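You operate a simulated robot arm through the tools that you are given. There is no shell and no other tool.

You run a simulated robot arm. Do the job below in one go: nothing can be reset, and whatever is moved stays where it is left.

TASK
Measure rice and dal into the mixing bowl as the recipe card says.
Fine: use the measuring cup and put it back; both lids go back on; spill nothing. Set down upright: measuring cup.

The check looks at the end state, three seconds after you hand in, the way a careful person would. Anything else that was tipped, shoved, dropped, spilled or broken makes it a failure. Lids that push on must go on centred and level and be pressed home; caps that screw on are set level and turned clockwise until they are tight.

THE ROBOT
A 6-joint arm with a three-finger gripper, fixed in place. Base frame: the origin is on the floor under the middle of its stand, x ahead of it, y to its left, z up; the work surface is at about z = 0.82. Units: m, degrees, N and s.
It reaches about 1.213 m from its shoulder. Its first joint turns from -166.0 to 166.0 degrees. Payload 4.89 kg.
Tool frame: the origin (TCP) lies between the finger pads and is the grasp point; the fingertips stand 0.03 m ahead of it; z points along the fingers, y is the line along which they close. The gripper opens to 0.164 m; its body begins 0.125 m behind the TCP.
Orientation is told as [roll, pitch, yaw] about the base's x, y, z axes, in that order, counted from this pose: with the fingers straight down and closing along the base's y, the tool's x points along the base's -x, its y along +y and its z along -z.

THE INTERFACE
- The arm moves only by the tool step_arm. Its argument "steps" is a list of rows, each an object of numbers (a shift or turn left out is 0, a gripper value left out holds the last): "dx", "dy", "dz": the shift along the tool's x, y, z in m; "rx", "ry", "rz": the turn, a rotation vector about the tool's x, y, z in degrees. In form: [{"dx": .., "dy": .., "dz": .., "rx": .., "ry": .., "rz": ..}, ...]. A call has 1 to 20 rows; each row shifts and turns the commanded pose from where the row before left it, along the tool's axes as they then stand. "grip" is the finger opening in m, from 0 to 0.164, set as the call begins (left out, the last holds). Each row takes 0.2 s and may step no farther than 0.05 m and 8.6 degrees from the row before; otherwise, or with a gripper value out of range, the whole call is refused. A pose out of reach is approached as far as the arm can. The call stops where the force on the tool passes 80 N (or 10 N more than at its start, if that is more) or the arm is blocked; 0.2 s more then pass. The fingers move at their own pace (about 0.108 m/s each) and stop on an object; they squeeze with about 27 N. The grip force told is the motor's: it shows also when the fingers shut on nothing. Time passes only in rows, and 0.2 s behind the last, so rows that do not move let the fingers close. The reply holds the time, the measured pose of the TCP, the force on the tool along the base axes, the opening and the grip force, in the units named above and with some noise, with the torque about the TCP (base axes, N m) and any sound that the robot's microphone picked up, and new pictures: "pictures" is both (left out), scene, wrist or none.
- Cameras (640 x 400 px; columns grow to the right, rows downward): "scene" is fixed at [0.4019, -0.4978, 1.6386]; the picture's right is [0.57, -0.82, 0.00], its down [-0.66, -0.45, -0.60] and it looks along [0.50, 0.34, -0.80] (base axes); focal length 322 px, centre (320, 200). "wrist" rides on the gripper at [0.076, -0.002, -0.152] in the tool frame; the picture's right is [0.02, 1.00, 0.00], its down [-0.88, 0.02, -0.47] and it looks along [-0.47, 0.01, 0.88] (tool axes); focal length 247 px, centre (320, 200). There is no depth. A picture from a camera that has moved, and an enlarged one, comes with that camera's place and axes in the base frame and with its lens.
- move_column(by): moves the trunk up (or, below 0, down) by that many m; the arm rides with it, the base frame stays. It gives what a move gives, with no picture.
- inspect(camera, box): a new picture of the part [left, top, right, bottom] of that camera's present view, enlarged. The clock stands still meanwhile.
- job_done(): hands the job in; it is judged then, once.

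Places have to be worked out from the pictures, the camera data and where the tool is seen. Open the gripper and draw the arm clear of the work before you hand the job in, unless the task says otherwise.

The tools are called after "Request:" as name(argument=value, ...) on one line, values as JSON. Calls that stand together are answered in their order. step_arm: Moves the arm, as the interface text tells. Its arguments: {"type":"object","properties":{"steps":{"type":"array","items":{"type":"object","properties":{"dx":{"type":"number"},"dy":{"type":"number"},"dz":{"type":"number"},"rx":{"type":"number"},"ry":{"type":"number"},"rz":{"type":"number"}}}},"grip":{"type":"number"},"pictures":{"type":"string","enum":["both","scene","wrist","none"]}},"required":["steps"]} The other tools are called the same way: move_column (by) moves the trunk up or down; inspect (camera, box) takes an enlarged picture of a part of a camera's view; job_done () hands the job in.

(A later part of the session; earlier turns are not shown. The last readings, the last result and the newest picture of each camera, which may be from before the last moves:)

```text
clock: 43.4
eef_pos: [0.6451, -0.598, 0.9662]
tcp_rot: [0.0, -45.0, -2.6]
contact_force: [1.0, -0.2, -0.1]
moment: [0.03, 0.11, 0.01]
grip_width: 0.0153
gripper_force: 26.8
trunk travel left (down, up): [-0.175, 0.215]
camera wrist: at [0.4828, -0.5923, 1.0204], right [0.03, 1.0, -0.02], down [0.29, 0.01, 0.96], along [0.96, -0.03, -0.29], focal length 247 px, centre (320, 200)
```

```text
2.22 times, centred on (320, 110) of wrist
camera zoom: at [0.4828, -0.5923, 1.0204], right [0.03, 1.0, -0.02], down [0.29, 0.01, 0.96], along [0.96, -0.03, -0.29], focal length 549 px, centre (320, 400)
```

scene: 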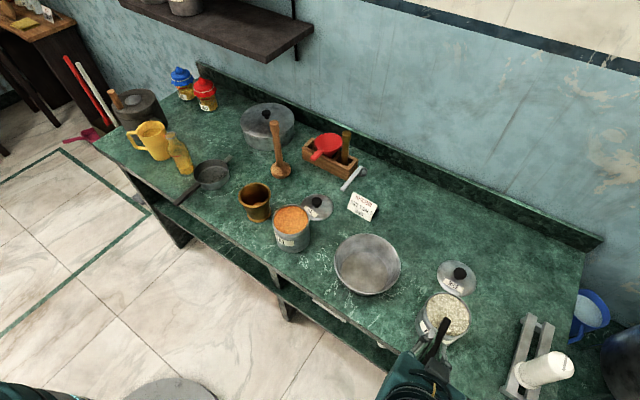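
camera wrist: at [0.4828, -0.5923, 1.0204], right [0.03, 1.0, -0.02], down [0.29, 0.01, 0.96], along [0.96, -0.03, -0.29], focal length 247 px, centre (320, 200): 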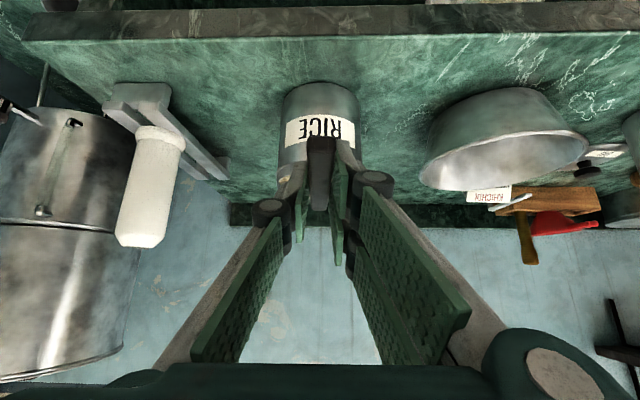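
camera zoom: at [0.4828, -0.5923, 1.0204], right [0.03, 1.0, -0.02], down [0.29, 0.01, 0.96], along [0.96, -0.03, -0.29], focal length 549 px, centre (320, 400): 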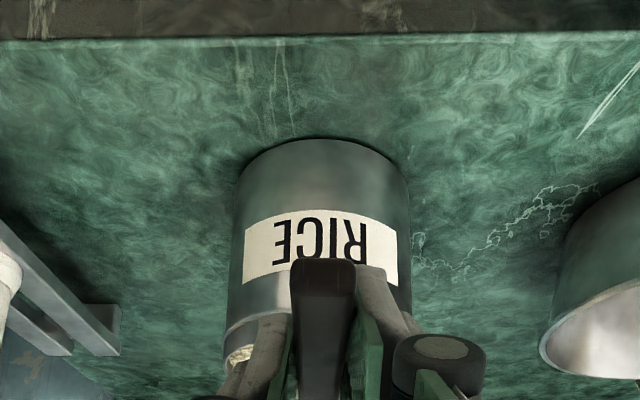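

The cup is fully submerged in rice with no force, and the handle is still about 2 cm above the can rim. I'll dip 4 mm deeper, pause to let it fill, then raise it slowly and level.

Request:
step_arm(steps=[{"dx": 0.0028, "dz": 0.0028}, {}, {}, {}, {}], pictures="none")

Request:
step_arm(steps=[{"dx": -0.0035, "dz": -0.0035}, {"dx": -0.0035, "dz": -0.0035}, {"dx": -0.0035, "dz": -0.0035}, {"dx": -0.0035, "dz": -0.0035}, {"dx": -0.0035, "dz": -0.0035}, {"dx": -0.0035, "dz": -0.0035}, {"dx": -0.0035, "dz": -0.0035}, {"dx": -0.0035, "dz": -0.0035}, {"dx": -0.0035, "dz": -0.0035}, {}], pictures="scene")

Request:
inspect(camera="scene", box=[400, 270, 480, 350])

```text
clock: 44.6
eef_pos: [0.6449, -0.5992, 0.9616]
tcp_rot: [-0.1, -45.0, -2.6]
contact_force: [0.5, -0.5, -1.0]
moment: [-0.01, 0.13, 0.04]
grip_width: 0.0152
gripper_force: 26.9
trunk travel left (down, up): [-0.175, 0.215]
```

```text
clock: 46.8
eef_pos: [0.6444, -0.5991, 1.0077]
tcp_rot: [0.0, -45.0, -2.6]
contact_force: [-0.3, -0.1, -1.9]
moment: [-0.02, 0.12, 0.04]
grip_width: 0.0156
gripper_force: 27.2
trunk travel left (down, up): [-0.175, 0.215]
```

scene: 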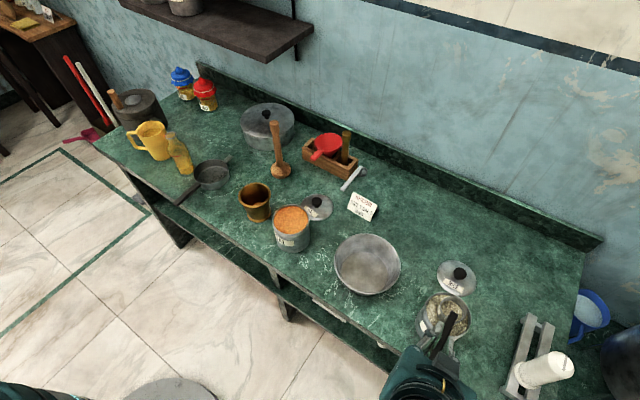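

```text
5.00 times, centred on (440, 310) of scene
camera zoom: at [0.4019, -0.4978, 1.6386], right [0.57, -0.82, 0.0], down [-0.66, -0.45, -0.6], along [0.5, 0.34, -0.8], focal length 1608 px, centre (-280, -350)
```

zoom: 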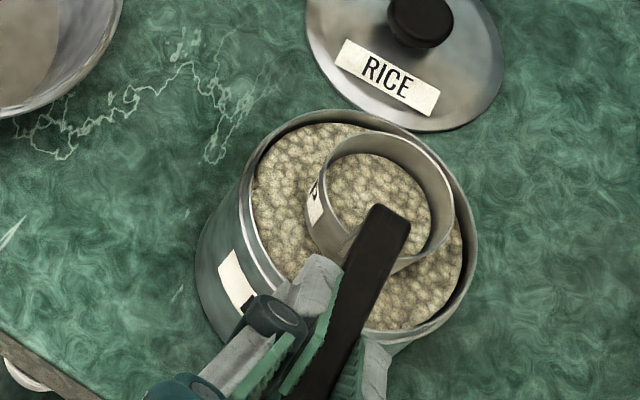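

The cup now holds rice and the can level has dropped a little. I'll zoom in to judge how full the cup is.

Request:
inspect(camera="scene", box=[430, 285, 470, 325])

```text
10.00 times, centred on (450, 305) of scene
camera zoom: at [0.4019, -0.4978, 1.6386], right [0.57, -0.82, 0.0], down [-0.66, -0.45, -0.6], along [0.5, 0.34, -0.8], focal length 3217 px, centre (-980, -850)
```

zoom: 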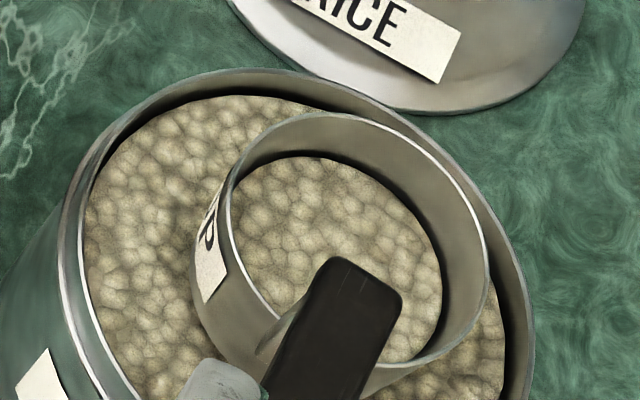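

The rice sits about 14 mm below the cup's rim, so this isn't a full cup. The can level probably fell to the rim before the cup filled. I'll dip again, deeper, to about TCP z=0.952, where the handle should still clear the can rim by several millimetres.

Request:
step_arm(steps=[{"dx": 0.007, "dz": 0.007}, {"dx": 0.007, "dz": 0.007}, {"dx": 0.007, "dz": 0.007}, {"dx": 0.007, "dz": 0.007}, {"dx": 0.007, "dz": 0.007}, {}], pictures="both")

Request:
inspect(camera="scene", box=[420, 285, 470, 335])

Request:
inspect(camera="wrist", box=[270, 100, 370, 220])

```text
clock: 48.2
eef_pos: [0.6441, -0.5973, 0.9572]
tcp_rot: [0.1, -45.1, -2.6]
contact_force: [0.2, -0.3, -1.4]
moment: [0.02, 0.13, 0.0]
grip_width: 0.0156
gripper_force: 26.6
trunk travel left (down, up): [-0.175, 0.215]
camera wrist: at [0.4829, -0.5915, 1.0116], right [0.03, 1.0, -0.02], down [0.29, 0.01, 0.96], along [0.96, -0.03, -0.29], focal length 247 px, centre (320, 200)
```

scene: 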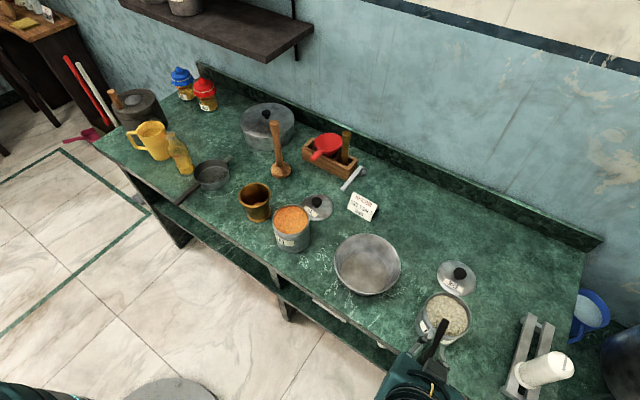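
wrist: 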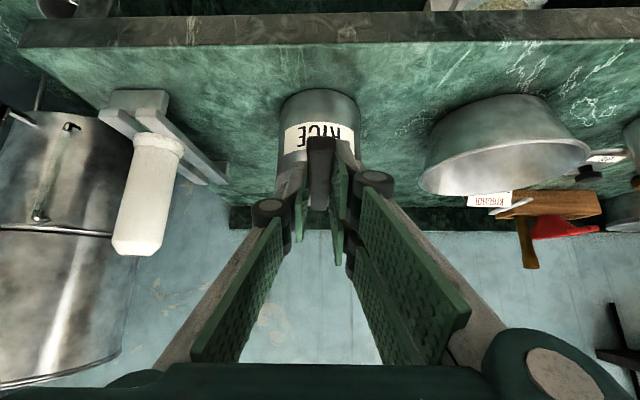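

```text
8.00 times, centred on (445, 310) of scene
camera zoom: at [0.4019, -0.4978, 1.6386], right [0.57, -0.82, 0.0], down [-0.66, -0.45, -0.6], along [0.5, 0.34, -0.8], focal length 2574 px, centre (-680, -680)
```

zoom: 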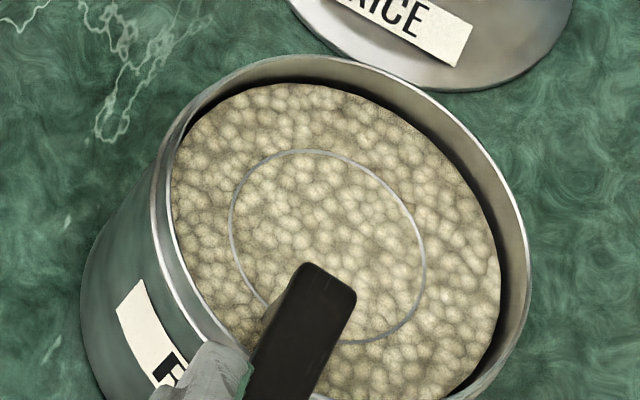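

```text
3.33 times, centred on (320, 160) of wrist
camera zoom: at [0.4829, -0.5915, 1.0116], right [0.03, 1.0, -0.02], down [0.29, 0.01, 0.96], along [0.96, -0.03, -0.29], focal length 823 px, centre (320, 333)
```

zoom: 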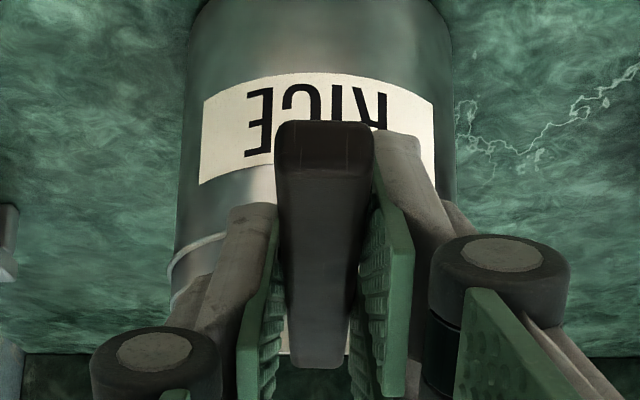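

The rim is now flush with the rice, so the level is about z=0.911. I'll go a few millimetres deeper and pause so it fills completely.

Request:
step_arm(steps=[{"dx": 0.0028, "dz": 0.0028}, {"dx": 0.0028, "dz": 0.0028}, {}, {}, {}], pictures="scene")

Request:
inspect(camera="scene", box=[420, 285, 470, 335])

```text
clock: 49.4
eef_pos: [0.6455, -0.5967, 0.95]
tcp_rot: [0.0, -45.0, -2.6]
contact_force: [0.1, -0.1, -1.2]
moment: [0.04, 0.16, 0.0]
grip_width: 0.0154
gripper_force: 27.6
trunk travel left (down, up): [-0.175, 0.215]
```

scene: 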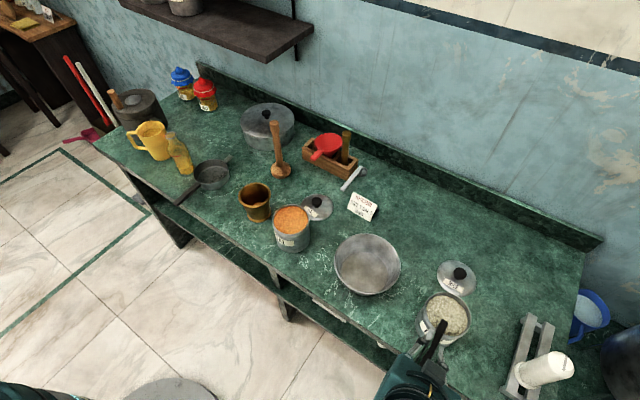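

```text
8.00 times, centred on (445, 310) of scene
camera zoom: at [0.4019, -0.4978, 1.6386], right [0.57, -0.82, 0.0], down [-0.66, -0.45, -0.6], along [0.5, 0.34, -0.8], focal length 2574 px, centre (-680, -680)
```

zoom: 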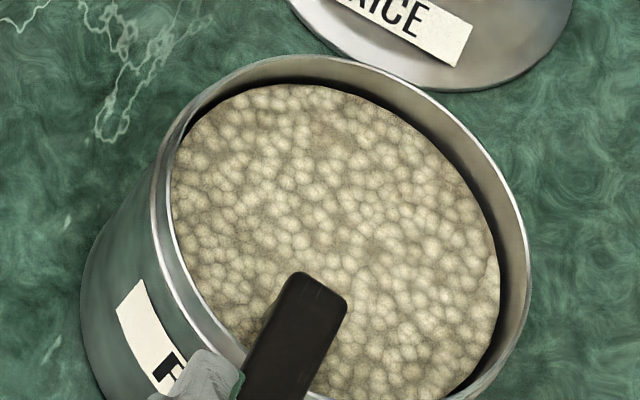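

Submerged again with no contact forces. I'll raise it slowly and level and check the fill.

Request:
step_arm(steps=[{"dx": -0.0035, "dz": -0.0035}, {"dx": -0.0035, "dz": -0.0035}, {"dx": -0.0035, "dz": -0.0035}, {"dx": -0.0035, "dz": -0.0035}, {"dx": -0.0035, "dz": -0.0035}, {"dx": -0.0035, "dz": -0.0035}, {"dx": -0.0035, "dz": -0.0035}, {"dx": -0.0035, "dz": -0.0035}, {"dx": -0.0035, "dz": -0.0035}, {"dx": -0.0035, "dz": -0.0035}, {"dx": -0.0035, "dz": -0.0035}, {"dx": -0.0035, "dz": -0.0035}, {"dx": -0.0035, "dz": -0.0035}, {}], pictures="scene")

Request:
inspect(camera="scene", box=[430, 285, 470, 325])

```text
clock: 52.4
eef_pos: [0.6449, -0.5991, 1.0137]
tcp_rot: [0.0, -44.9, -2.6]
contact_force: [-0.6, -0.7, -1.3]
moment: [-0.04, 0.13, 0.01]
grip_width: 0.0153
gripper_force: 26.9
trunk travel left (down, up): [-0.175, 0.215]
```

scene: 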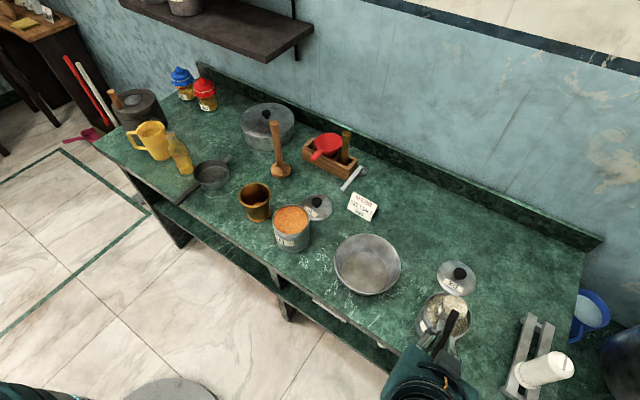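

```text
10.00 times, centred on (450, 305) of scene
camera zoom: at [0.4019, -0.4978, 1.6386], right [0.57, -0.82, 0.0], down [-0.66, -0.45, -0.6], along [0.5, 0.34, -0.8], focal length 3217 px, centre (-980, -850)
```

zoom: 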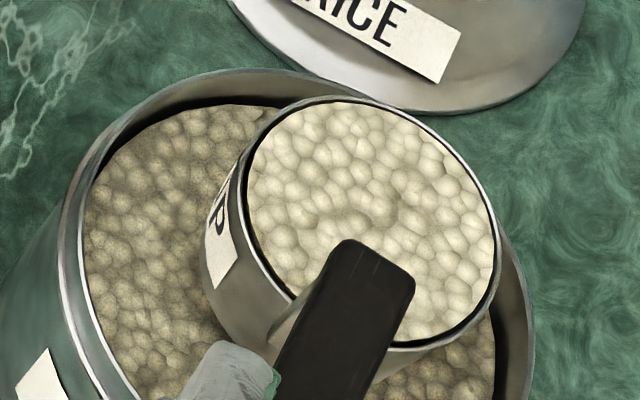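

The cup is now full, level just under the rim. I'll raise it clear of the can and carry it level and gently over the bowl, whose centre is at about (0.772, -0.391).

Request:
step_arm(steps=[{"dx": -0.005, "dz": -0.005}, {"dx": -0.01, "dz": -0.01}, {"dx": -0.01, "dz": -0.01}, {"dx": -0.005, "dz": -0.005}, {"dy": 0.008, "dx": -0.0004, "dz": 0.0004}, {"dy": 0.016, "dx": -0.0008, "dz": 0.0008}, {"dy": 0.024, "dx": -0.001, "dz": 0.001}, {"dy": 0.025, "dx": -0.001, "dz": 0.001}, {"dy": 0.025, "dx": -0.001, "dz": 0.001}, {"dy": 0.025, "dx": -0.001, "dz": 0.001}, {"dy": 0.025, "dx": -0.001, "dz": 0.001}, {"dy": 0.025, "dx": -0.001, "dz": 0.001}, {"dy": 0.025, "dx": -0.001, "dz": 0.001}, {"dy": 0.022, "dx": -0.001, "dz": 0.001}, {"dy": 0.014, "dx": -0.0006, "dz": 0.0006}, {"dy": 0.007, "dx": -0.0004, "dz": 0.0004}, {}], pictures="both")

Request:
inspect(camera="scene", box=[310, 210, 430, 320])

```text
clock: 56.0
eef_pos: [0.6717, -0.359, 1.0573]
tcp_rot: [0.1, -45.0, -2.6]
contact_force: [-0.2, 0.2, -1.6]
moment: [-0.03, 0.15, -0.03]
grip_width: 0.0153
gripper_force: 27.2
trunk travel left (down, up): [-0.175, 0.215]
camera wrist: at [0.5099, -0.3527, 1.1108], right [0.03, 1.0, -0.02], down [0.29, 0.01, 0.96], along [0.96, -0.03, -0.29], focal length 247 px, centre (320, 200)
```

scene: 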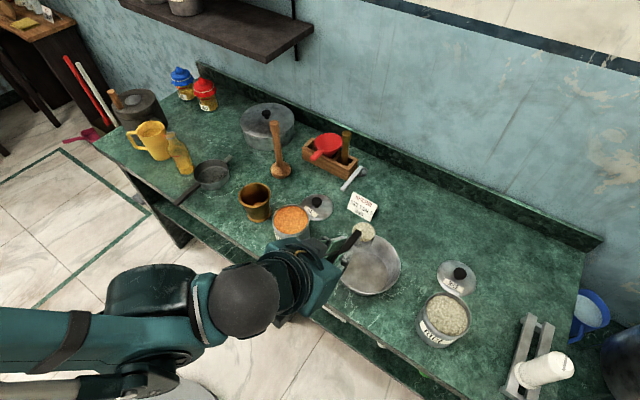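
wrist: 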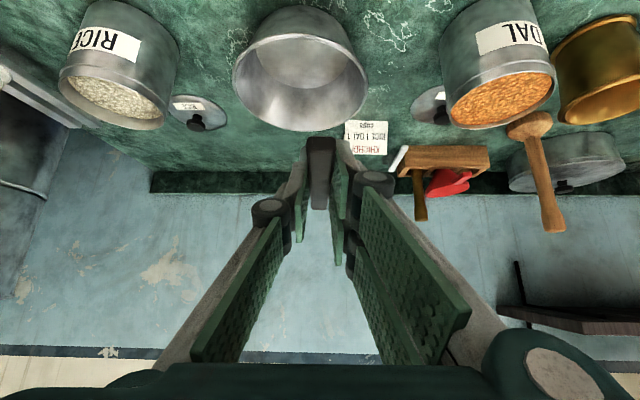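

```text
3.64 times, centred on (370, 265) of scene
camera zoom: at [0.4019, -0.4978, 1.6386], right [0.57, -0.82, 0.0], down [-0.66, -0.45, -0.6], along [0.5, 0.34, -0.8], focal length 1170 px, centre (138, -36)
```

zoom: 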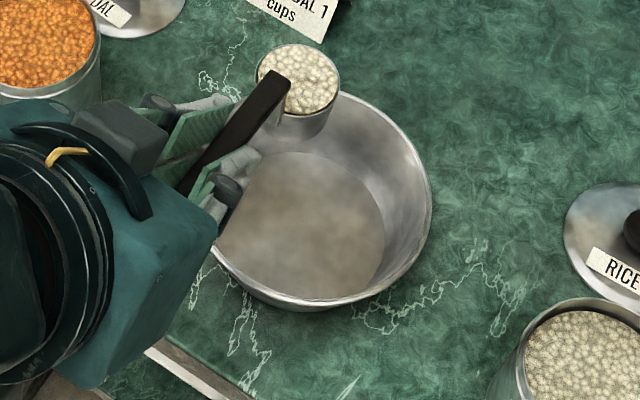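

The full cup is level and over the bowl. I'll lower it so the cup sits inside the bowl's mouth, about TCP z=0.95, ready to pour from just above the bowl floor.

Request:
step_arm(steps=[{"dx": 0.008, "dz": 0.008}, {"dx": 0.015, "dz": 0.015}, {"dx": 0.018, "dz": 0.018}, {"dx": 0.018, "dz": 0.018}, {"dx": 0.011, "dz": 0.011}, {"dx": 0.005, "dz": 0.005}, {}], pictures="both")

Request:
inspect(camera="scene", box=[280, 200, 420, 320])

```text
clock: 57.6
eef_pos: [0.669, -0.3577, 0.9507]
tcp_rot: [0.0, -45.0, -2.6]
contact_force: [0.4, -0.7, -1.8]
moment: [0.03, 0.18, 0.0]
grip_width: 0.0153
gripper_force: 27.0
trunk travel left (down, up): [-0.175, 0.215]
camera wrist: at [0.5081, -0.3518, 1.004], right [0.03, 1.0, -0.02], down [0.29, 0.01, 0.96], along [0.96, -0.03, -0.29], focal length 247 px, centre (320, 200)
```

scene: 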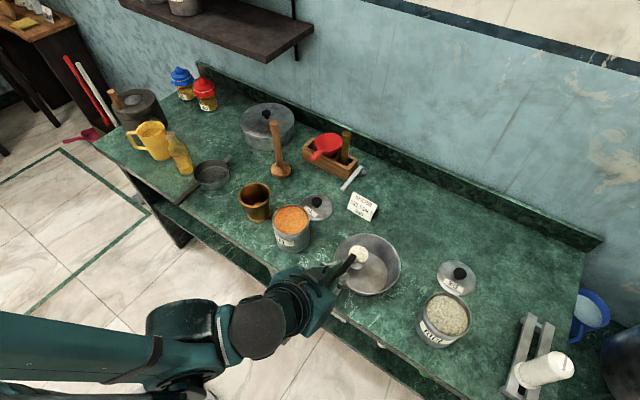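
wrist: 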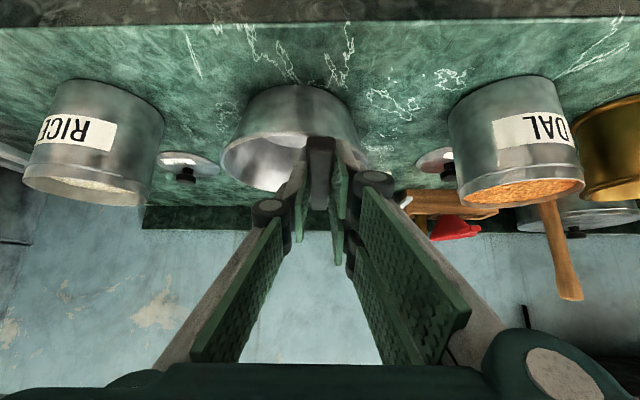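

```text
3.33 times, centred on (350, 260) of scene
camera zoom: at [0.4019, -0.4978, 1.6386], right [0.57, -0.82, 0.0], down [-0.66, -0.45, -0.6], along [0.5, 0.34, -0.8], focal length 1072 px, centre (220, 0)
```

zoom: 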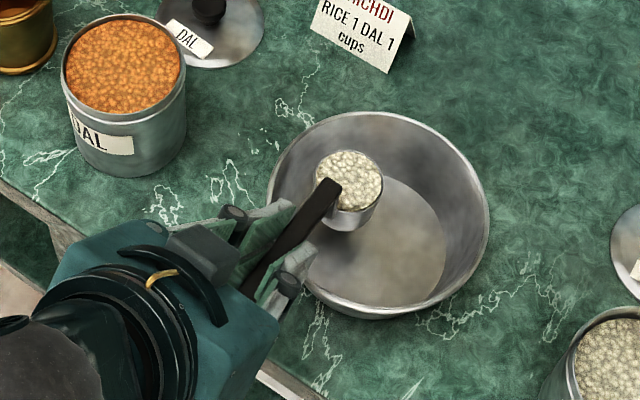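

The cup is positioned inside the bowl's mouth. I'll begin rolling about the handle axis to pour toward +y, 24° first, and check the motion.

Request:
step_arm(steps=[{"rx": 4.2, "rz": -4.2}, {"rx": 4.2, "rz": -4.2}, {"rx": 4.2, "rz": -4.2}, {"rx": 4.2, "rz": -4.2}, {}], pictures="both")

Request:
inspect(camera="scene", box=[280, 200, 420, 320])

```text
clock: 58.8
eef_pos: [0.6697, -0.3571, 0.9495]
tcp_rot: [-32.1, -40.3, 19.5]
contact_force: [-0.6, -0.1, -1.7]
moment: [0.06, 0.12, 0.01]
grip_width: 0.0157
gripper_force: 26.2
trunk travel left (down, up): [-0.175, 0.215]
camera wrist: at [0.5093, -0.3303, 0.9998], right [0.03, 0.91, -0.42], down [0.31, 0.39, 0.87], along [0.95, -0.15, -0.27], focal length 247 px, centre (320, 200)
```

scene: 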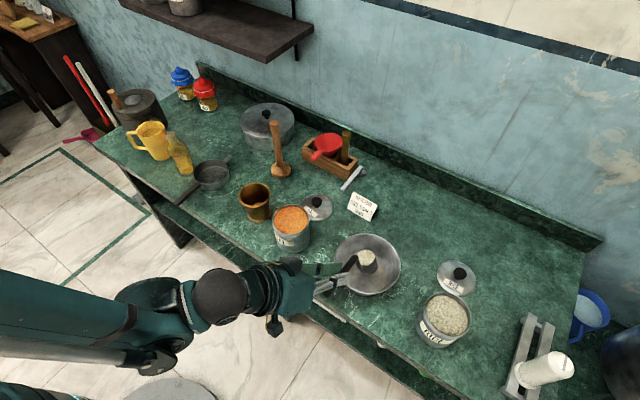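
wrist: 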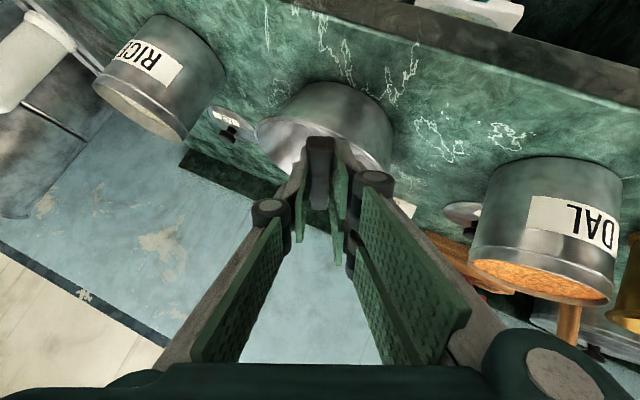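

```text
3.33 times, centred on (350, 260) of scene
camera zoom: at [0.4019, -0.4978, 1.6386], right [0.57, -0.82, 0.0], down [-0.66, -0.45, -0.6], along [0.5, 0.34, -0.8], focal length 1072 px, centre (220, 0)
```

zoom: 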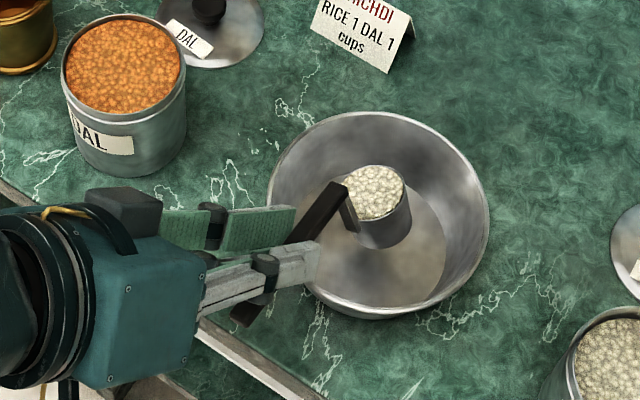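

The roll works smoothly and the rice is holding at 24°. I'll continue in steps.

Request:
step_arm(steps=[{"rx": 4.2, "rz": -4.2}, {"rx": 4.2, "rz": -4.2}, {"rx": 4.2, "rz": -4.2}, {"rx": 4.2, "rz": -4.2}, {}], pictures="both")

Request:
inspect(camera="scene", box=[280, 200, 420, 320])

```text
clock: 60.0
eef_pos: [0.6847, -0.3647, 0.9805]
tcp_rot: [-56.9, -28.4, 33.7]
contact_force: [0.1, -0.8, -1.5]
moment: [0.1, 0.11, 0.03]
grip_width: 0.0155
gripper_force: 27.3
out of reach, approached as far as the arm can: row 3, 4
trunk travel left (down, up): [-0.175, 0.215]
camera wrist: at [0.5244, -0.3187, 1.0194], right [0.01, 0.66, -0.75], down [0.32, 0.7, 0.63], along [0.95, -0.25, -0.21], focal length 247 px, centre (320, 200)
```

scene: 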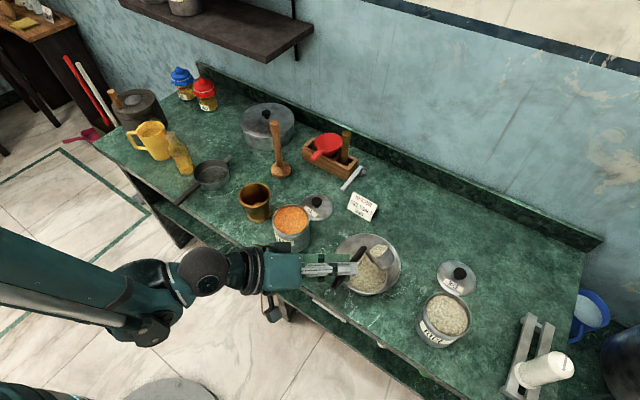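
wrist: 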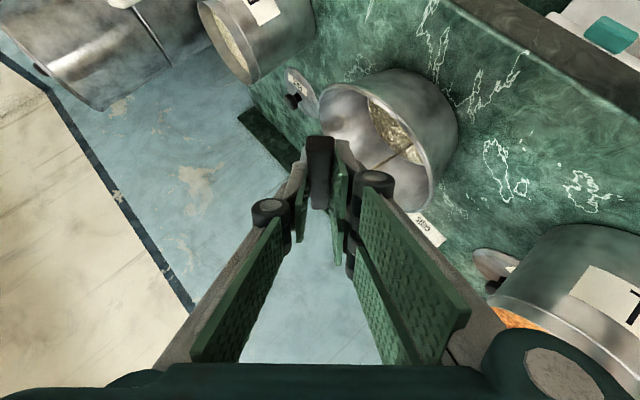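

```text
3.33 times, centred on (350, 260) of scene
camera zoom: at [0.4019, -0.4978, 1.6386], right [0.57, -0.82, 0.0], down [-0.66, -0.45, -0.6], along [0.5, 0.34, -0.8], focal length 1072 px, centre (220, 0)
```

zoom: 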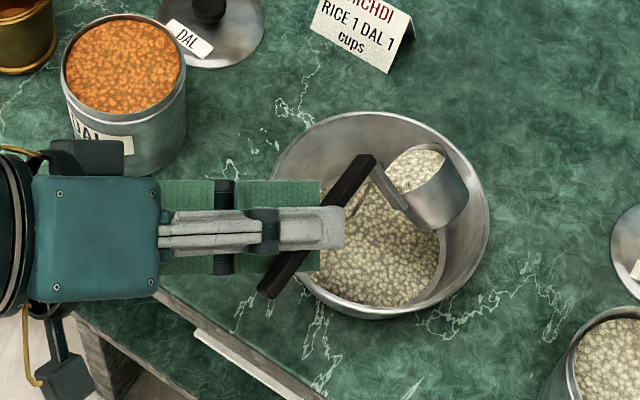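

The rice is landing in the bowl, but the arm ran out of room for this wrist direction on rows 3 and 4. The cup is tilted 48°. I'll spin about the cup's own axis, which keeps the same tilt, so the handle swings up and the tool goes vertical, a much easier posture. Then I'll finish tilting from there. First, four rows of that spin.

Request:
step_arm(steps=[{"dx": -0.0007, "dy": -0.0144, "dz": 0.0007, "rx": -5.784, "rz": -5.784}, {"dx": -0.0007, "dy": -0.0144, "dz": 0.0007, "rx": -5.784, "rz": -5.784}, {"dx": -0.0007, "dy": -0.0144, "dz": 0.0007, "rx": -5.784, "rz": -5.784}, {"dx": -0.0007, "dy": -0.0144, "dz": 0.0007, "rx": -5.784, "rz": -5.784}, {}], pictures="both")

Request:
inspect(camera="scene", box=[280, 200, 420, 320])

```text
clock: 61.2
eef_pos: [0.6998, -0.4019, 1.0211]
tcp_rot: [-39.1, -11.3, 50.0]
contact_force: [0.8, -0.1, -1.3]
moment: [0.02, 0.09, 0.0]
grip_width: 0.0155
gripper_force: 27.3
trunk travel left (down, up): [-0.175, 0.215]
camera wrist: at [0.5635, -0.4156, 1.1235], right [-0.53, 0.58, -0.62], down [0.27, 0.81, 0.52], along [0.81, 0.11, -0.58], focal length 247 px, centre (320, 200)
```

scene: 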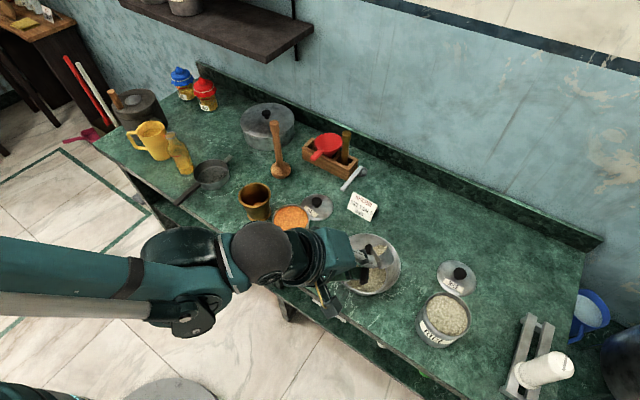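
wrist: 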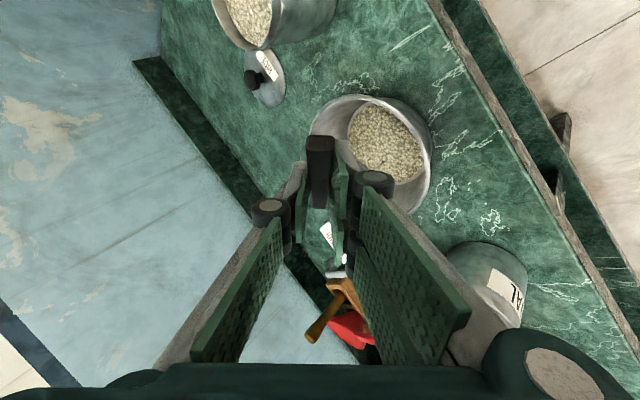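

```text
3.33 times, centred on (350, 260) of scene
camera zoom: at [0.4019, -0.4978, 1.6386], right [0.57, -0.82, 0.0], down [-0.66, -0.45, -0.6], along [0.5, 0.34, -0.8], focal length 1072 px, centre (220, 0)
```

zoom: 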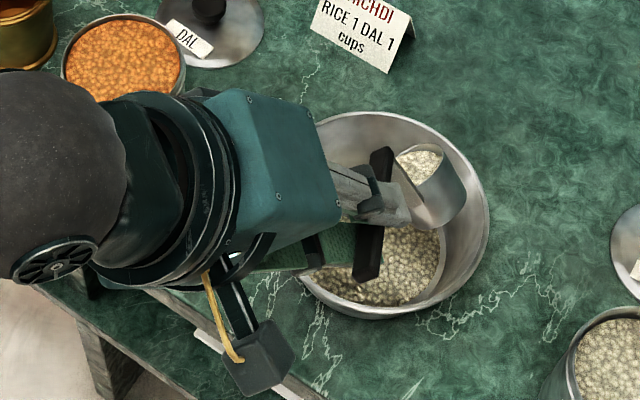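

That's reachable now: the tool is swinging up, the cup is still at 48°, and all the rice so far is in the bowl. I'll continue the remaining spin to bring the tool vertical.

Request:
step_arm(steps=[{"dx": -0.0007, "dy": -0.0144, "dz": 0.0007, "rx": -5.784, "rz": -5.784}, {"dx": -0.0007, "dy": -0.0144, "dz": 0.0007, "rx": -5.784, "rz": -5.784}, {"dx": -0.0007, "dy": -0.0144, "dz": 0.0007, "rx": -5.784, "rz": -5.784}, {"dx": -0.0007, "dy": -0.0144, "dz": 0.0007, "rx": -5.784, "rz": -5.784}, {"dx": -0.0007, "dy": -0.0144, "dz": 0.0007, "rx": -5.784, "rz": -5.784}, {"dx": -0.0007, "dy": -0.0144, "dz": 0.0007, "rx": -5.784, "rz": -5.784}, {"dx": -0.0007, "dy": -0.0144, "dz": 0.0007, "rx": -5.784, "rz": -5.784}, {}], pictures="both")

Request:
inspect(camera="scene", box=[280, 200, 420, 320])

Request:
inspect(camera="wrist", box=[220, 60, 420, 240])

```text
clock: 63.0
eef_pos: [0.7841, -0.4369, 1.0558]
tcp_rot: [-0.1, 2.5, 87.3]
contact_force: [-0.2, -0.4, -2.3]
moment: [0.02, 0.07, 0.0]
grip_width: 0.0156
gripper_force: 27.4
trunk travel left (down, up): [-0.175, 0.215]
camera wrist: at [0.7818, -0.507, 1.2113], right [-1.0, 0.02, 0.0], down [0.02, 0.9, 0.43], along [0.01, 0.43, -0.9], focal length 247 px, centre (320, 200)
```

scene: 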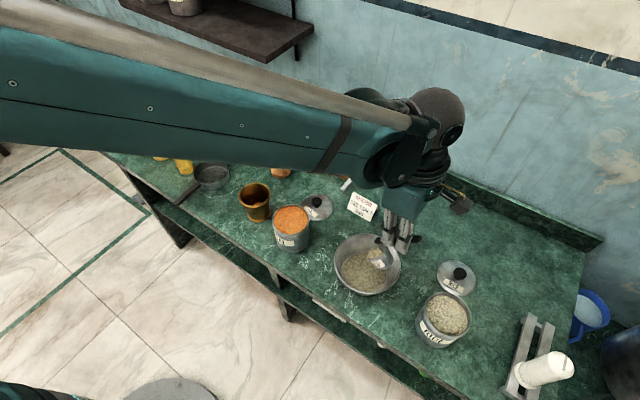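
wrist: 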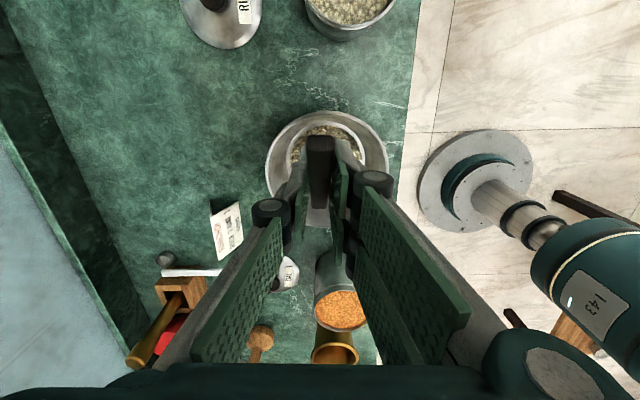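

```text
3.33 times, centred on (350, 260) of scene
camera zoom: at [0.4019, -0.4978, 1.6386], right [0.57, -0.82, 0.0], down [-0.66, -0.45, -0.6], along [0.5, 0.34, -0.8], focal length 1072 px, centre (220, 0)
```

zoom: 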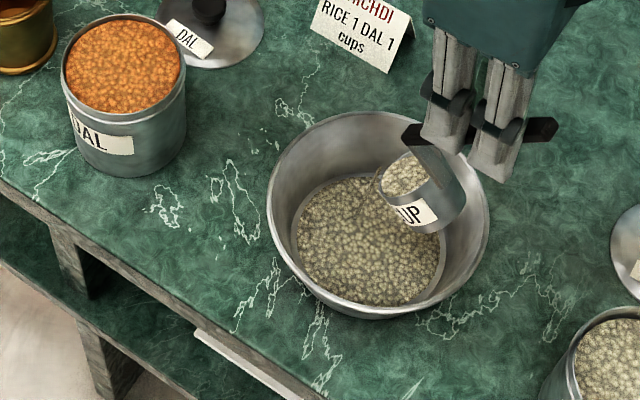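

```text
2.22 times, centred on (320, 150) of wrist
camera zoom: at [0.7818, -0.507, 1.2113], right [-1.0, 0.02, 0.0], down [0.02, 0.9, 0.43], along [0.01, 0.43, -0.9], focal length 549 px, centre (320, 311)
```

zoom: 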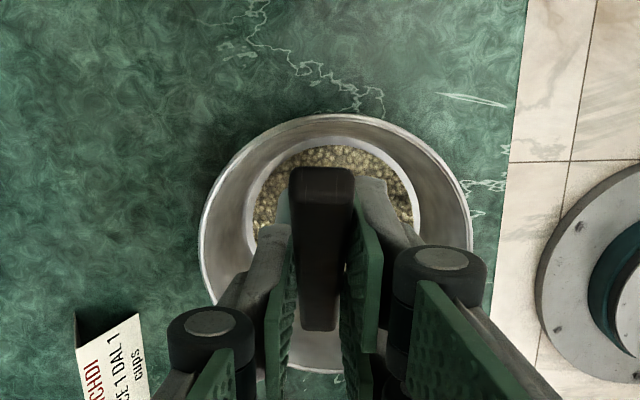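

The tool is vertical and comfortable, about half the rice is already in the bowl, and the lip is over the bowl centre. I'll tilt further about the rim, keeping the lip over the bowl.

Request:
step_arm(steps=[{"dx": -0.0113, "dz": -0.001, "ry": 6}, {"dx": -0.0113, "dz": -0.001, "ry": 6}, {"dx": -0.0113, "dz": -0.001, "ry": 6}, {"dx": -0.0113, "dz": -0.001, "ry": 6}, {"dx": -0.0113, "dz": -0.001, "ry": 6}, {}], pictures="both")

Request:
inspect(camera="scene", box=[280, 200, 420, 320])

```text
clock: 64.4
eef_pos: [0.7839, -0.383, 1.0451]
tcp_rot: [-0.1, 32.7, 87.4]
contact_force: [0.4, 0.7, -1.2]
moment: [0.02, 0.01, -0.01]
grip_width: 0.0157
gripper_force: 26.7
trunk travel left (down, up): [-0.175, 0.215]
camera wrist: at [0.7861, -0.3647, 1.2162], right [-1.0, 0.03, 0.01], down [0.03, 1.0, -0.08], along [-0.01, -0.08, -1.0], focal length 247 px, centre (320, 200)
```

scene: 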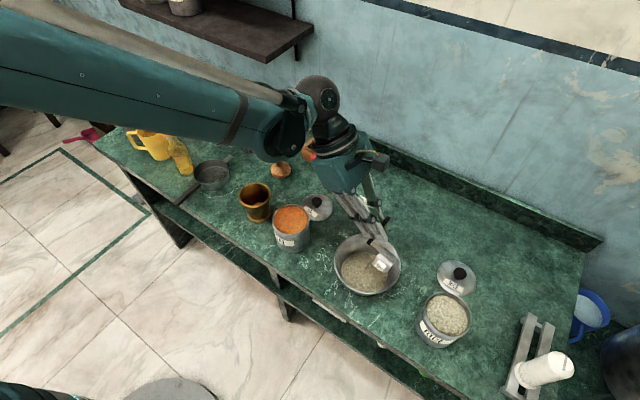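
wrist: 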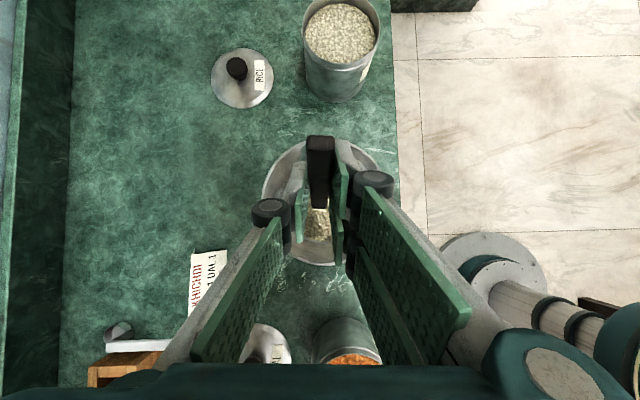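

```text
3.33 times, centred on (350, 260) of scene
camera zoom: at [0.4019, -0.4978, 1.6386], right [0.57, -0.82, 0.0], down [-0.66, -0.45, -0.6], along [0.5, 0.34, -0.8], focal length 1072 px, centre (220, 0)
```

zoom: 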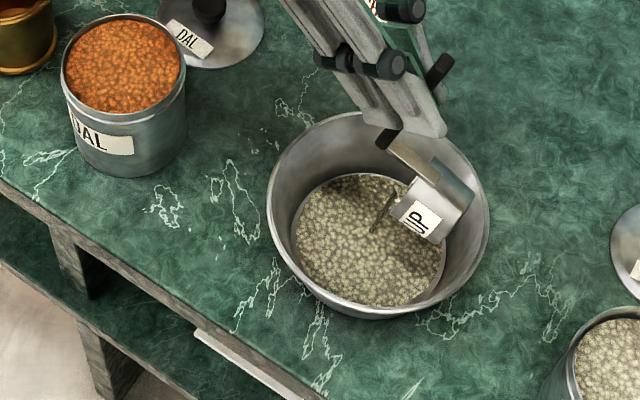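

The tilt is at about 78° and pouring cleanly into the bowl. I'll continue to about 110° so the cup empties fully.

Request:
step_arm(steps=[{"dx": -0.0113, "dz": -0.003, "ry": 6}, {"dx": -0.0113, "dz": -0.003, "ry": 6}, {"dx": -0.0113, "dz": -0.003, "ry": 6}, {"dx": -0.0113, "dz": -0.003, "ry": 6}, {"dx": -0.0113, "dz": -0.003, "ry": 6}, {}, {}, {}], pictures="both")

Request:
inspect(camera="scene", box=[280, 200, 420, 320])

```text
clock: 66.2
eef_pos: [0.7875, -0.3318, 1.0184]
tcp_rot: [-0.1, 62.5, 87.2]
contact_force: [1.1, 0.1, -0.8]
moment: [0.08, 0.01, 0.0]
grip_width: 0.0153
gripper_force: 26.7
trunk travel left (down, up): [-0.175, 0.215]
camera wrist: at [0.7944, -0.2326, 1.1579], right [-1.0, 0.04, 0.02], down [0.02, 0.83, -0.56], along [-0.04, -0.56, -0.83], focal length 247 px, centre (320, 200)
```

scene: 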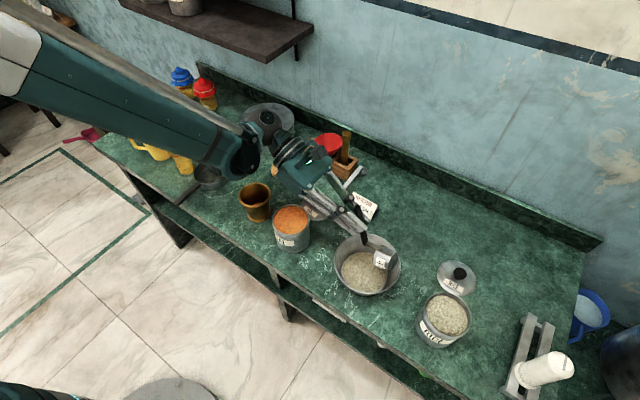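
wrist: 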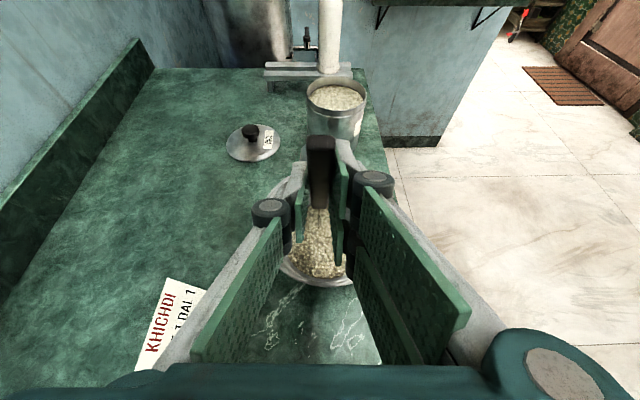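

```text
3.33 times, centred on (350, 260) of scene
camera zoom: at [0.4019, -0.4978, 1.6386], right [0.57, -0.82, 0.0], down [-0.66, -0.45, -0.6], along [0.5, 0.34, -0.8], focal length 1072 px, centre (220, 0)
```

zoom: 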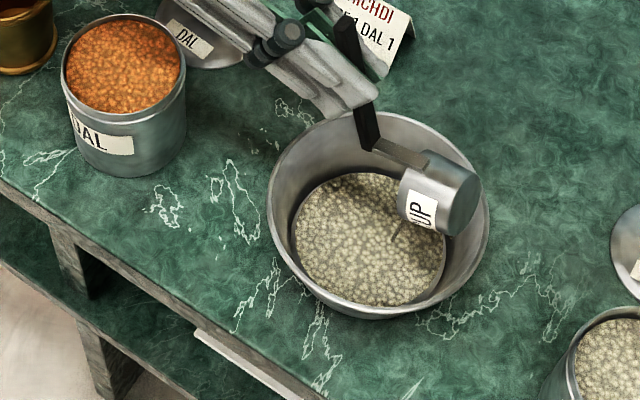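

The cup is inverted past 108° with what looks like a thin last stream. I'll wait a bit longer for it to finish and check.

Request:
step_arm(steps=[{}, {}, {}, {}, {}, {}, {}, {}, {}, {}], pictures="scene")

Request:
inspect(camera="scene", box=[340, 225, 410, 295])

```text
clock: 68.4
eef_pos: [0.7883, -0.3325, 1.0207]
tcp_rot: [-0.1, 62.5, 87.3]
contact_force: [0.6, 1.7, -0.8]
moment: [0.09, -0.03, 0.02]
grip_width: 0.0153
gripper_force: 26.3
trunk travel left (down, up): [-0.175, 0.215]
```

scene: 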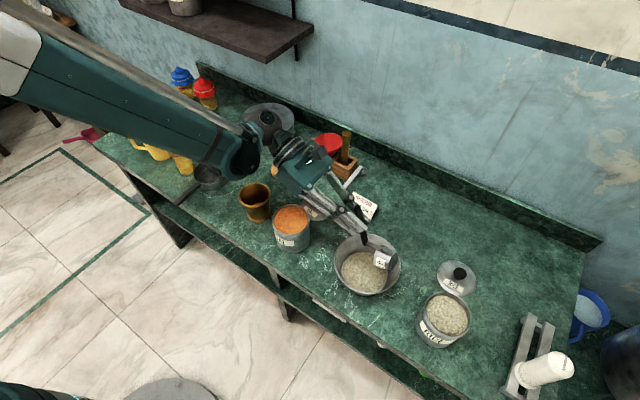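

```text
5.71 times, centred on (375, 260) of scene
camera zoom: at [0.4019, -0.4978, 1.6386], right [0.57, -0.82, 0.0], down [-0.66, -0.45, -0.6], along [0.5, 0.34, -0.8], focal length 1838 px, centre (6, -143)
```

zoom: 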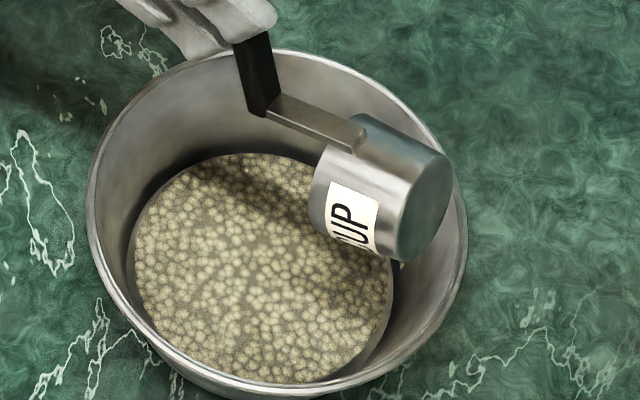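

The stream has stopped and the cup looks empty. Before going on I want to read the full label, since it could say a fraction of a cup, so I'll zoom in on it.

Request:
inspect(camera="scene", box=[368, 240, 398, 270])

Request:
inspect(camera="wrist", box=[260, 130, 400, 300])

```text
13.33 times, centred on (383, 255) of scene
camera zoom: at [0.4019, -0.4978, 1.6386], right [0.57, -0.82, 0.0], down [-0.66, -0.45, -0.6], along [0.5, 0.34, -0.8], focal length 4289 px, centre (-520, -533)
```

zoom: 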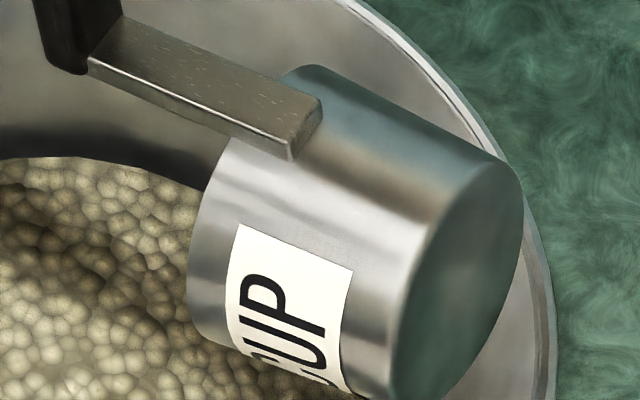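

```text
2.35 times, centred on (330, 215) of wrist
camera zoom: at [0.7944, -0.2327, 1.158], right [-1.0, 0.04, 0.02], down [0.02, 0.83, -0.56], along [-0.04, -0.56, -0.83], focal length 581 px, centre (296, 165)
```

zoom: 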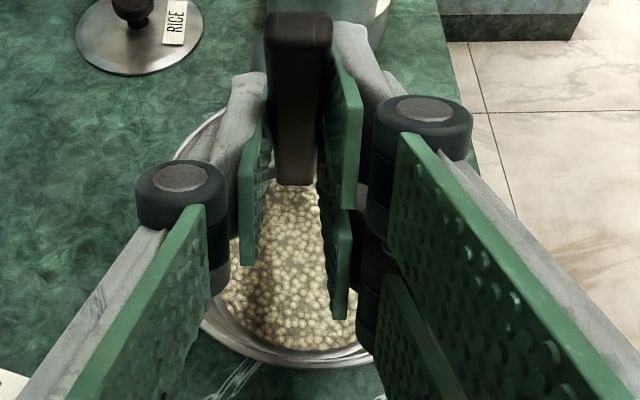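

Part of the label is hidden ("…CUP"). I'll raise a little and turn the cup upright with the handle toward -y, so the label faces the scene camera and I can also confirm it's empty.

Request:
step_arm(steps=[{"dx": 0.022, "dz": -0.0125}, {"dx": 0.022, "dz": -0.0125}, {"dx": 0.0142, "dz": 0.0064, "ry": -8}, {"dx": 0.0142, "dz": 0.0064, "ry": -8}, {"dx": 0.0142, "dz": 0.0064, "ry": -8}, {"dx": 0.0142, "dz": 0.0064, "ry": -8}, {"dx": 0.0142, "dz": 0.0064, "ry": -8}, {"dx": 0.0142, "dz": 0.0064, "ry": -8}, {"dx": 0.0142, "dz": 0.0064, "ry": -8}, {}], pictures="both")

Request:
inspect(camera="scene", box=[340, 200, 430, 290])

```text
clock: 70.6
eef_pos: [0.7831, -0.4314, 1.0949]
tcp_rot: [-0.1, 6.4, 87.3]
contact_force: [-0.1, -0.8, -1.1]
moment: [0.06, 0.01, 0.02]
grip_width: 0.0155
gripper_force: 27.2
trunk travel left (down, up): [-0.175, 0.215]
camera wrist: at [0.7813, -0.4906, 1.2548], right [-1.0, 0.03, 0.0], down [0.02, 0.93, 0.37], along [0.01, 0.37, -0.93], focal length 247 px, centre (320, 200)
```

scene: 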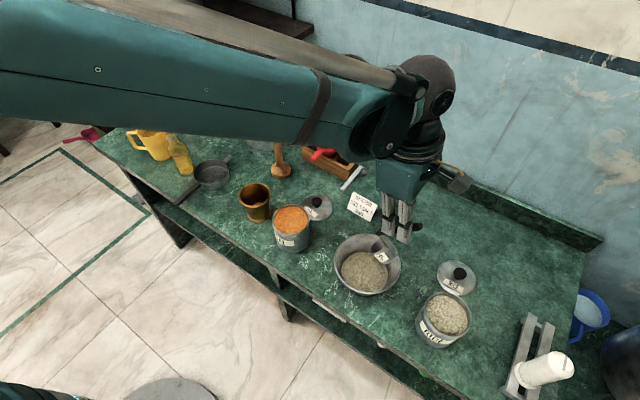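
wrist: 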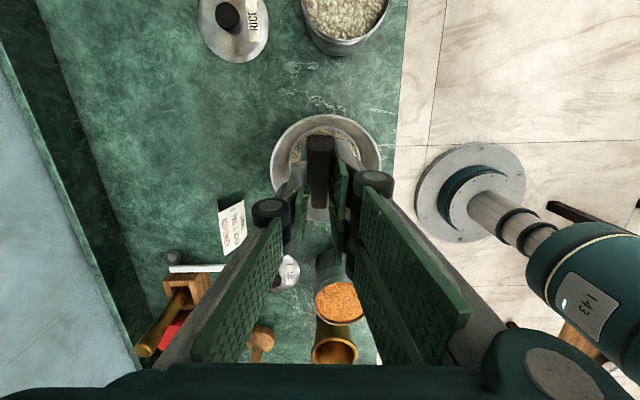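

```text
4.44 times, centred on (385, 245) of scene
camera zoom: at [0.4019, -0.4978, 1.6386], right [0.57, -0.82, 0.0], down [-0.66, -0.45, -0.6], along [0.5, 0.34, -0.8], focal length 1430 px, centre (31, 0)
```

zoom: 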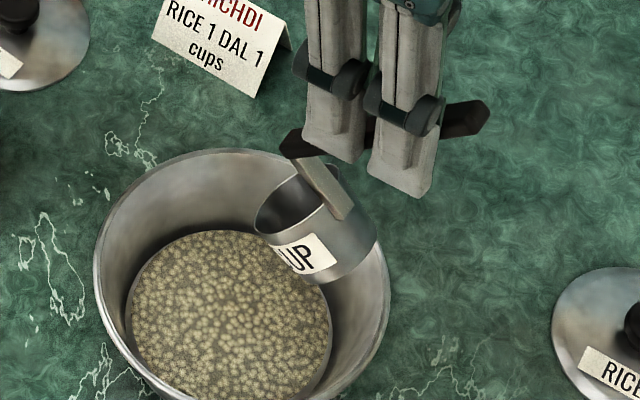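

The cup appears empty. I'll continue turning it upright so I can read the label.

Request:
step_arm(steps=[{"dx": 0.0142, "dz": 0.0064, "ry": -8}, {"dx": 0.0142, "dz": 0.0064, "ry": -8}, {"dx": 0.0142, "dz": 0.0064, "ry": -8}, {"dx": 0.0142, "dz": 0.0064, "ry": -8}, {"dx": 0.0142, "dz": 0.0064, "ry": -8}, {"dx": 0.0142, "dz": 0.0064, "ry": -8}, {"dx": 0.006, "dz": 0.003, "ry": -3.4}, {}], pictures="both")

Request:
inspect(camera="scene", box=[340, 200, 430, 290])

Request:
inspect(camera="scene", box=[360, 215, 410, 265])

```text
clock: 72.4
eef_pos: [0.787, -0.4984, 1.0329]
tcp_rot: [-1.8, -43.5, 87.2]
contact_force: [-0.4, -0.2, -1.8]
moment: [0.05, 0.01, 0.05]
grip_width: 0.0155
gripper_force: 26.7
out of reach, approached as far as the arm can: row 7
trunk travel left (down, up): [-0.175, 0.215]
camera wrist: at [0.7768, -0.6575, 1.0913], right [-1.0, 0.05, -0.04], down [-0.02, 0.32, 0.95], along [0.06, 0.95, -0.31], focal length 247 px, centre (320, 200)
```

scene: 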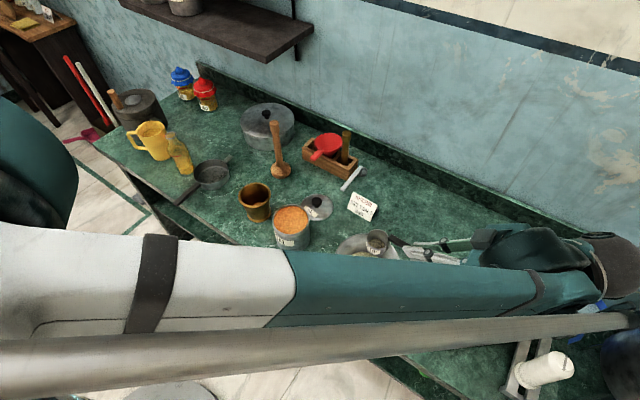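
wrist: 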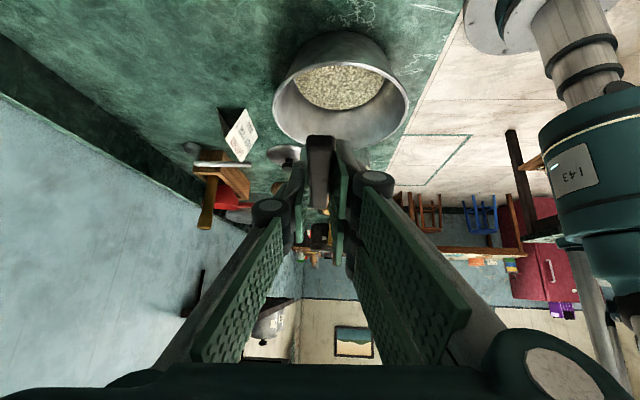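

```text
4.44 times, centred on (385, 245) of scene
camera zoom: at [0.4019, -0.4978, 1.6386], right [0.57, -0.82, 0.0], down [-0.66, -0.45, -0.6], along [0.5, 0.34, -0.8], focal length 1430 px, centre (31, 0)
```

zoom: 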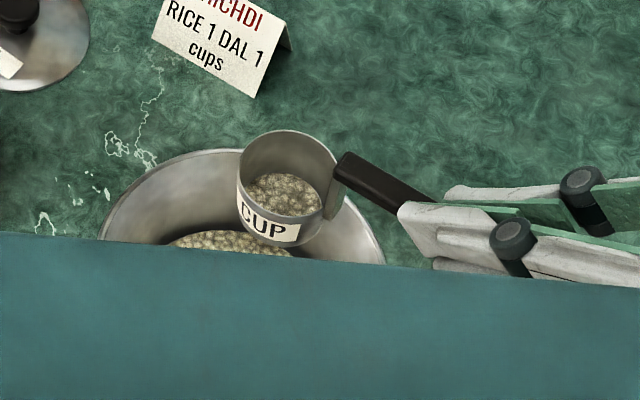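

```text
8.00 times, centred on (385, 240) of scene
camera zoom: at [0.4019, -0.4978, 1.6386], right [0.57, -0.82, 0.0], down [-0.66, -0.45, -0.6], along [0.5, 0.34, -0.8], focal length 2574 px, centre (-200, -120)
```

zoom: 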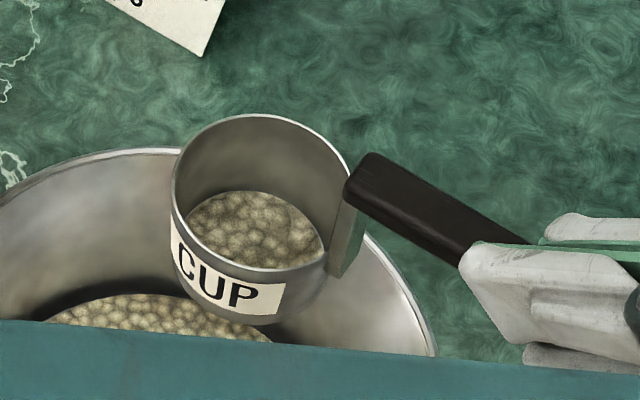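

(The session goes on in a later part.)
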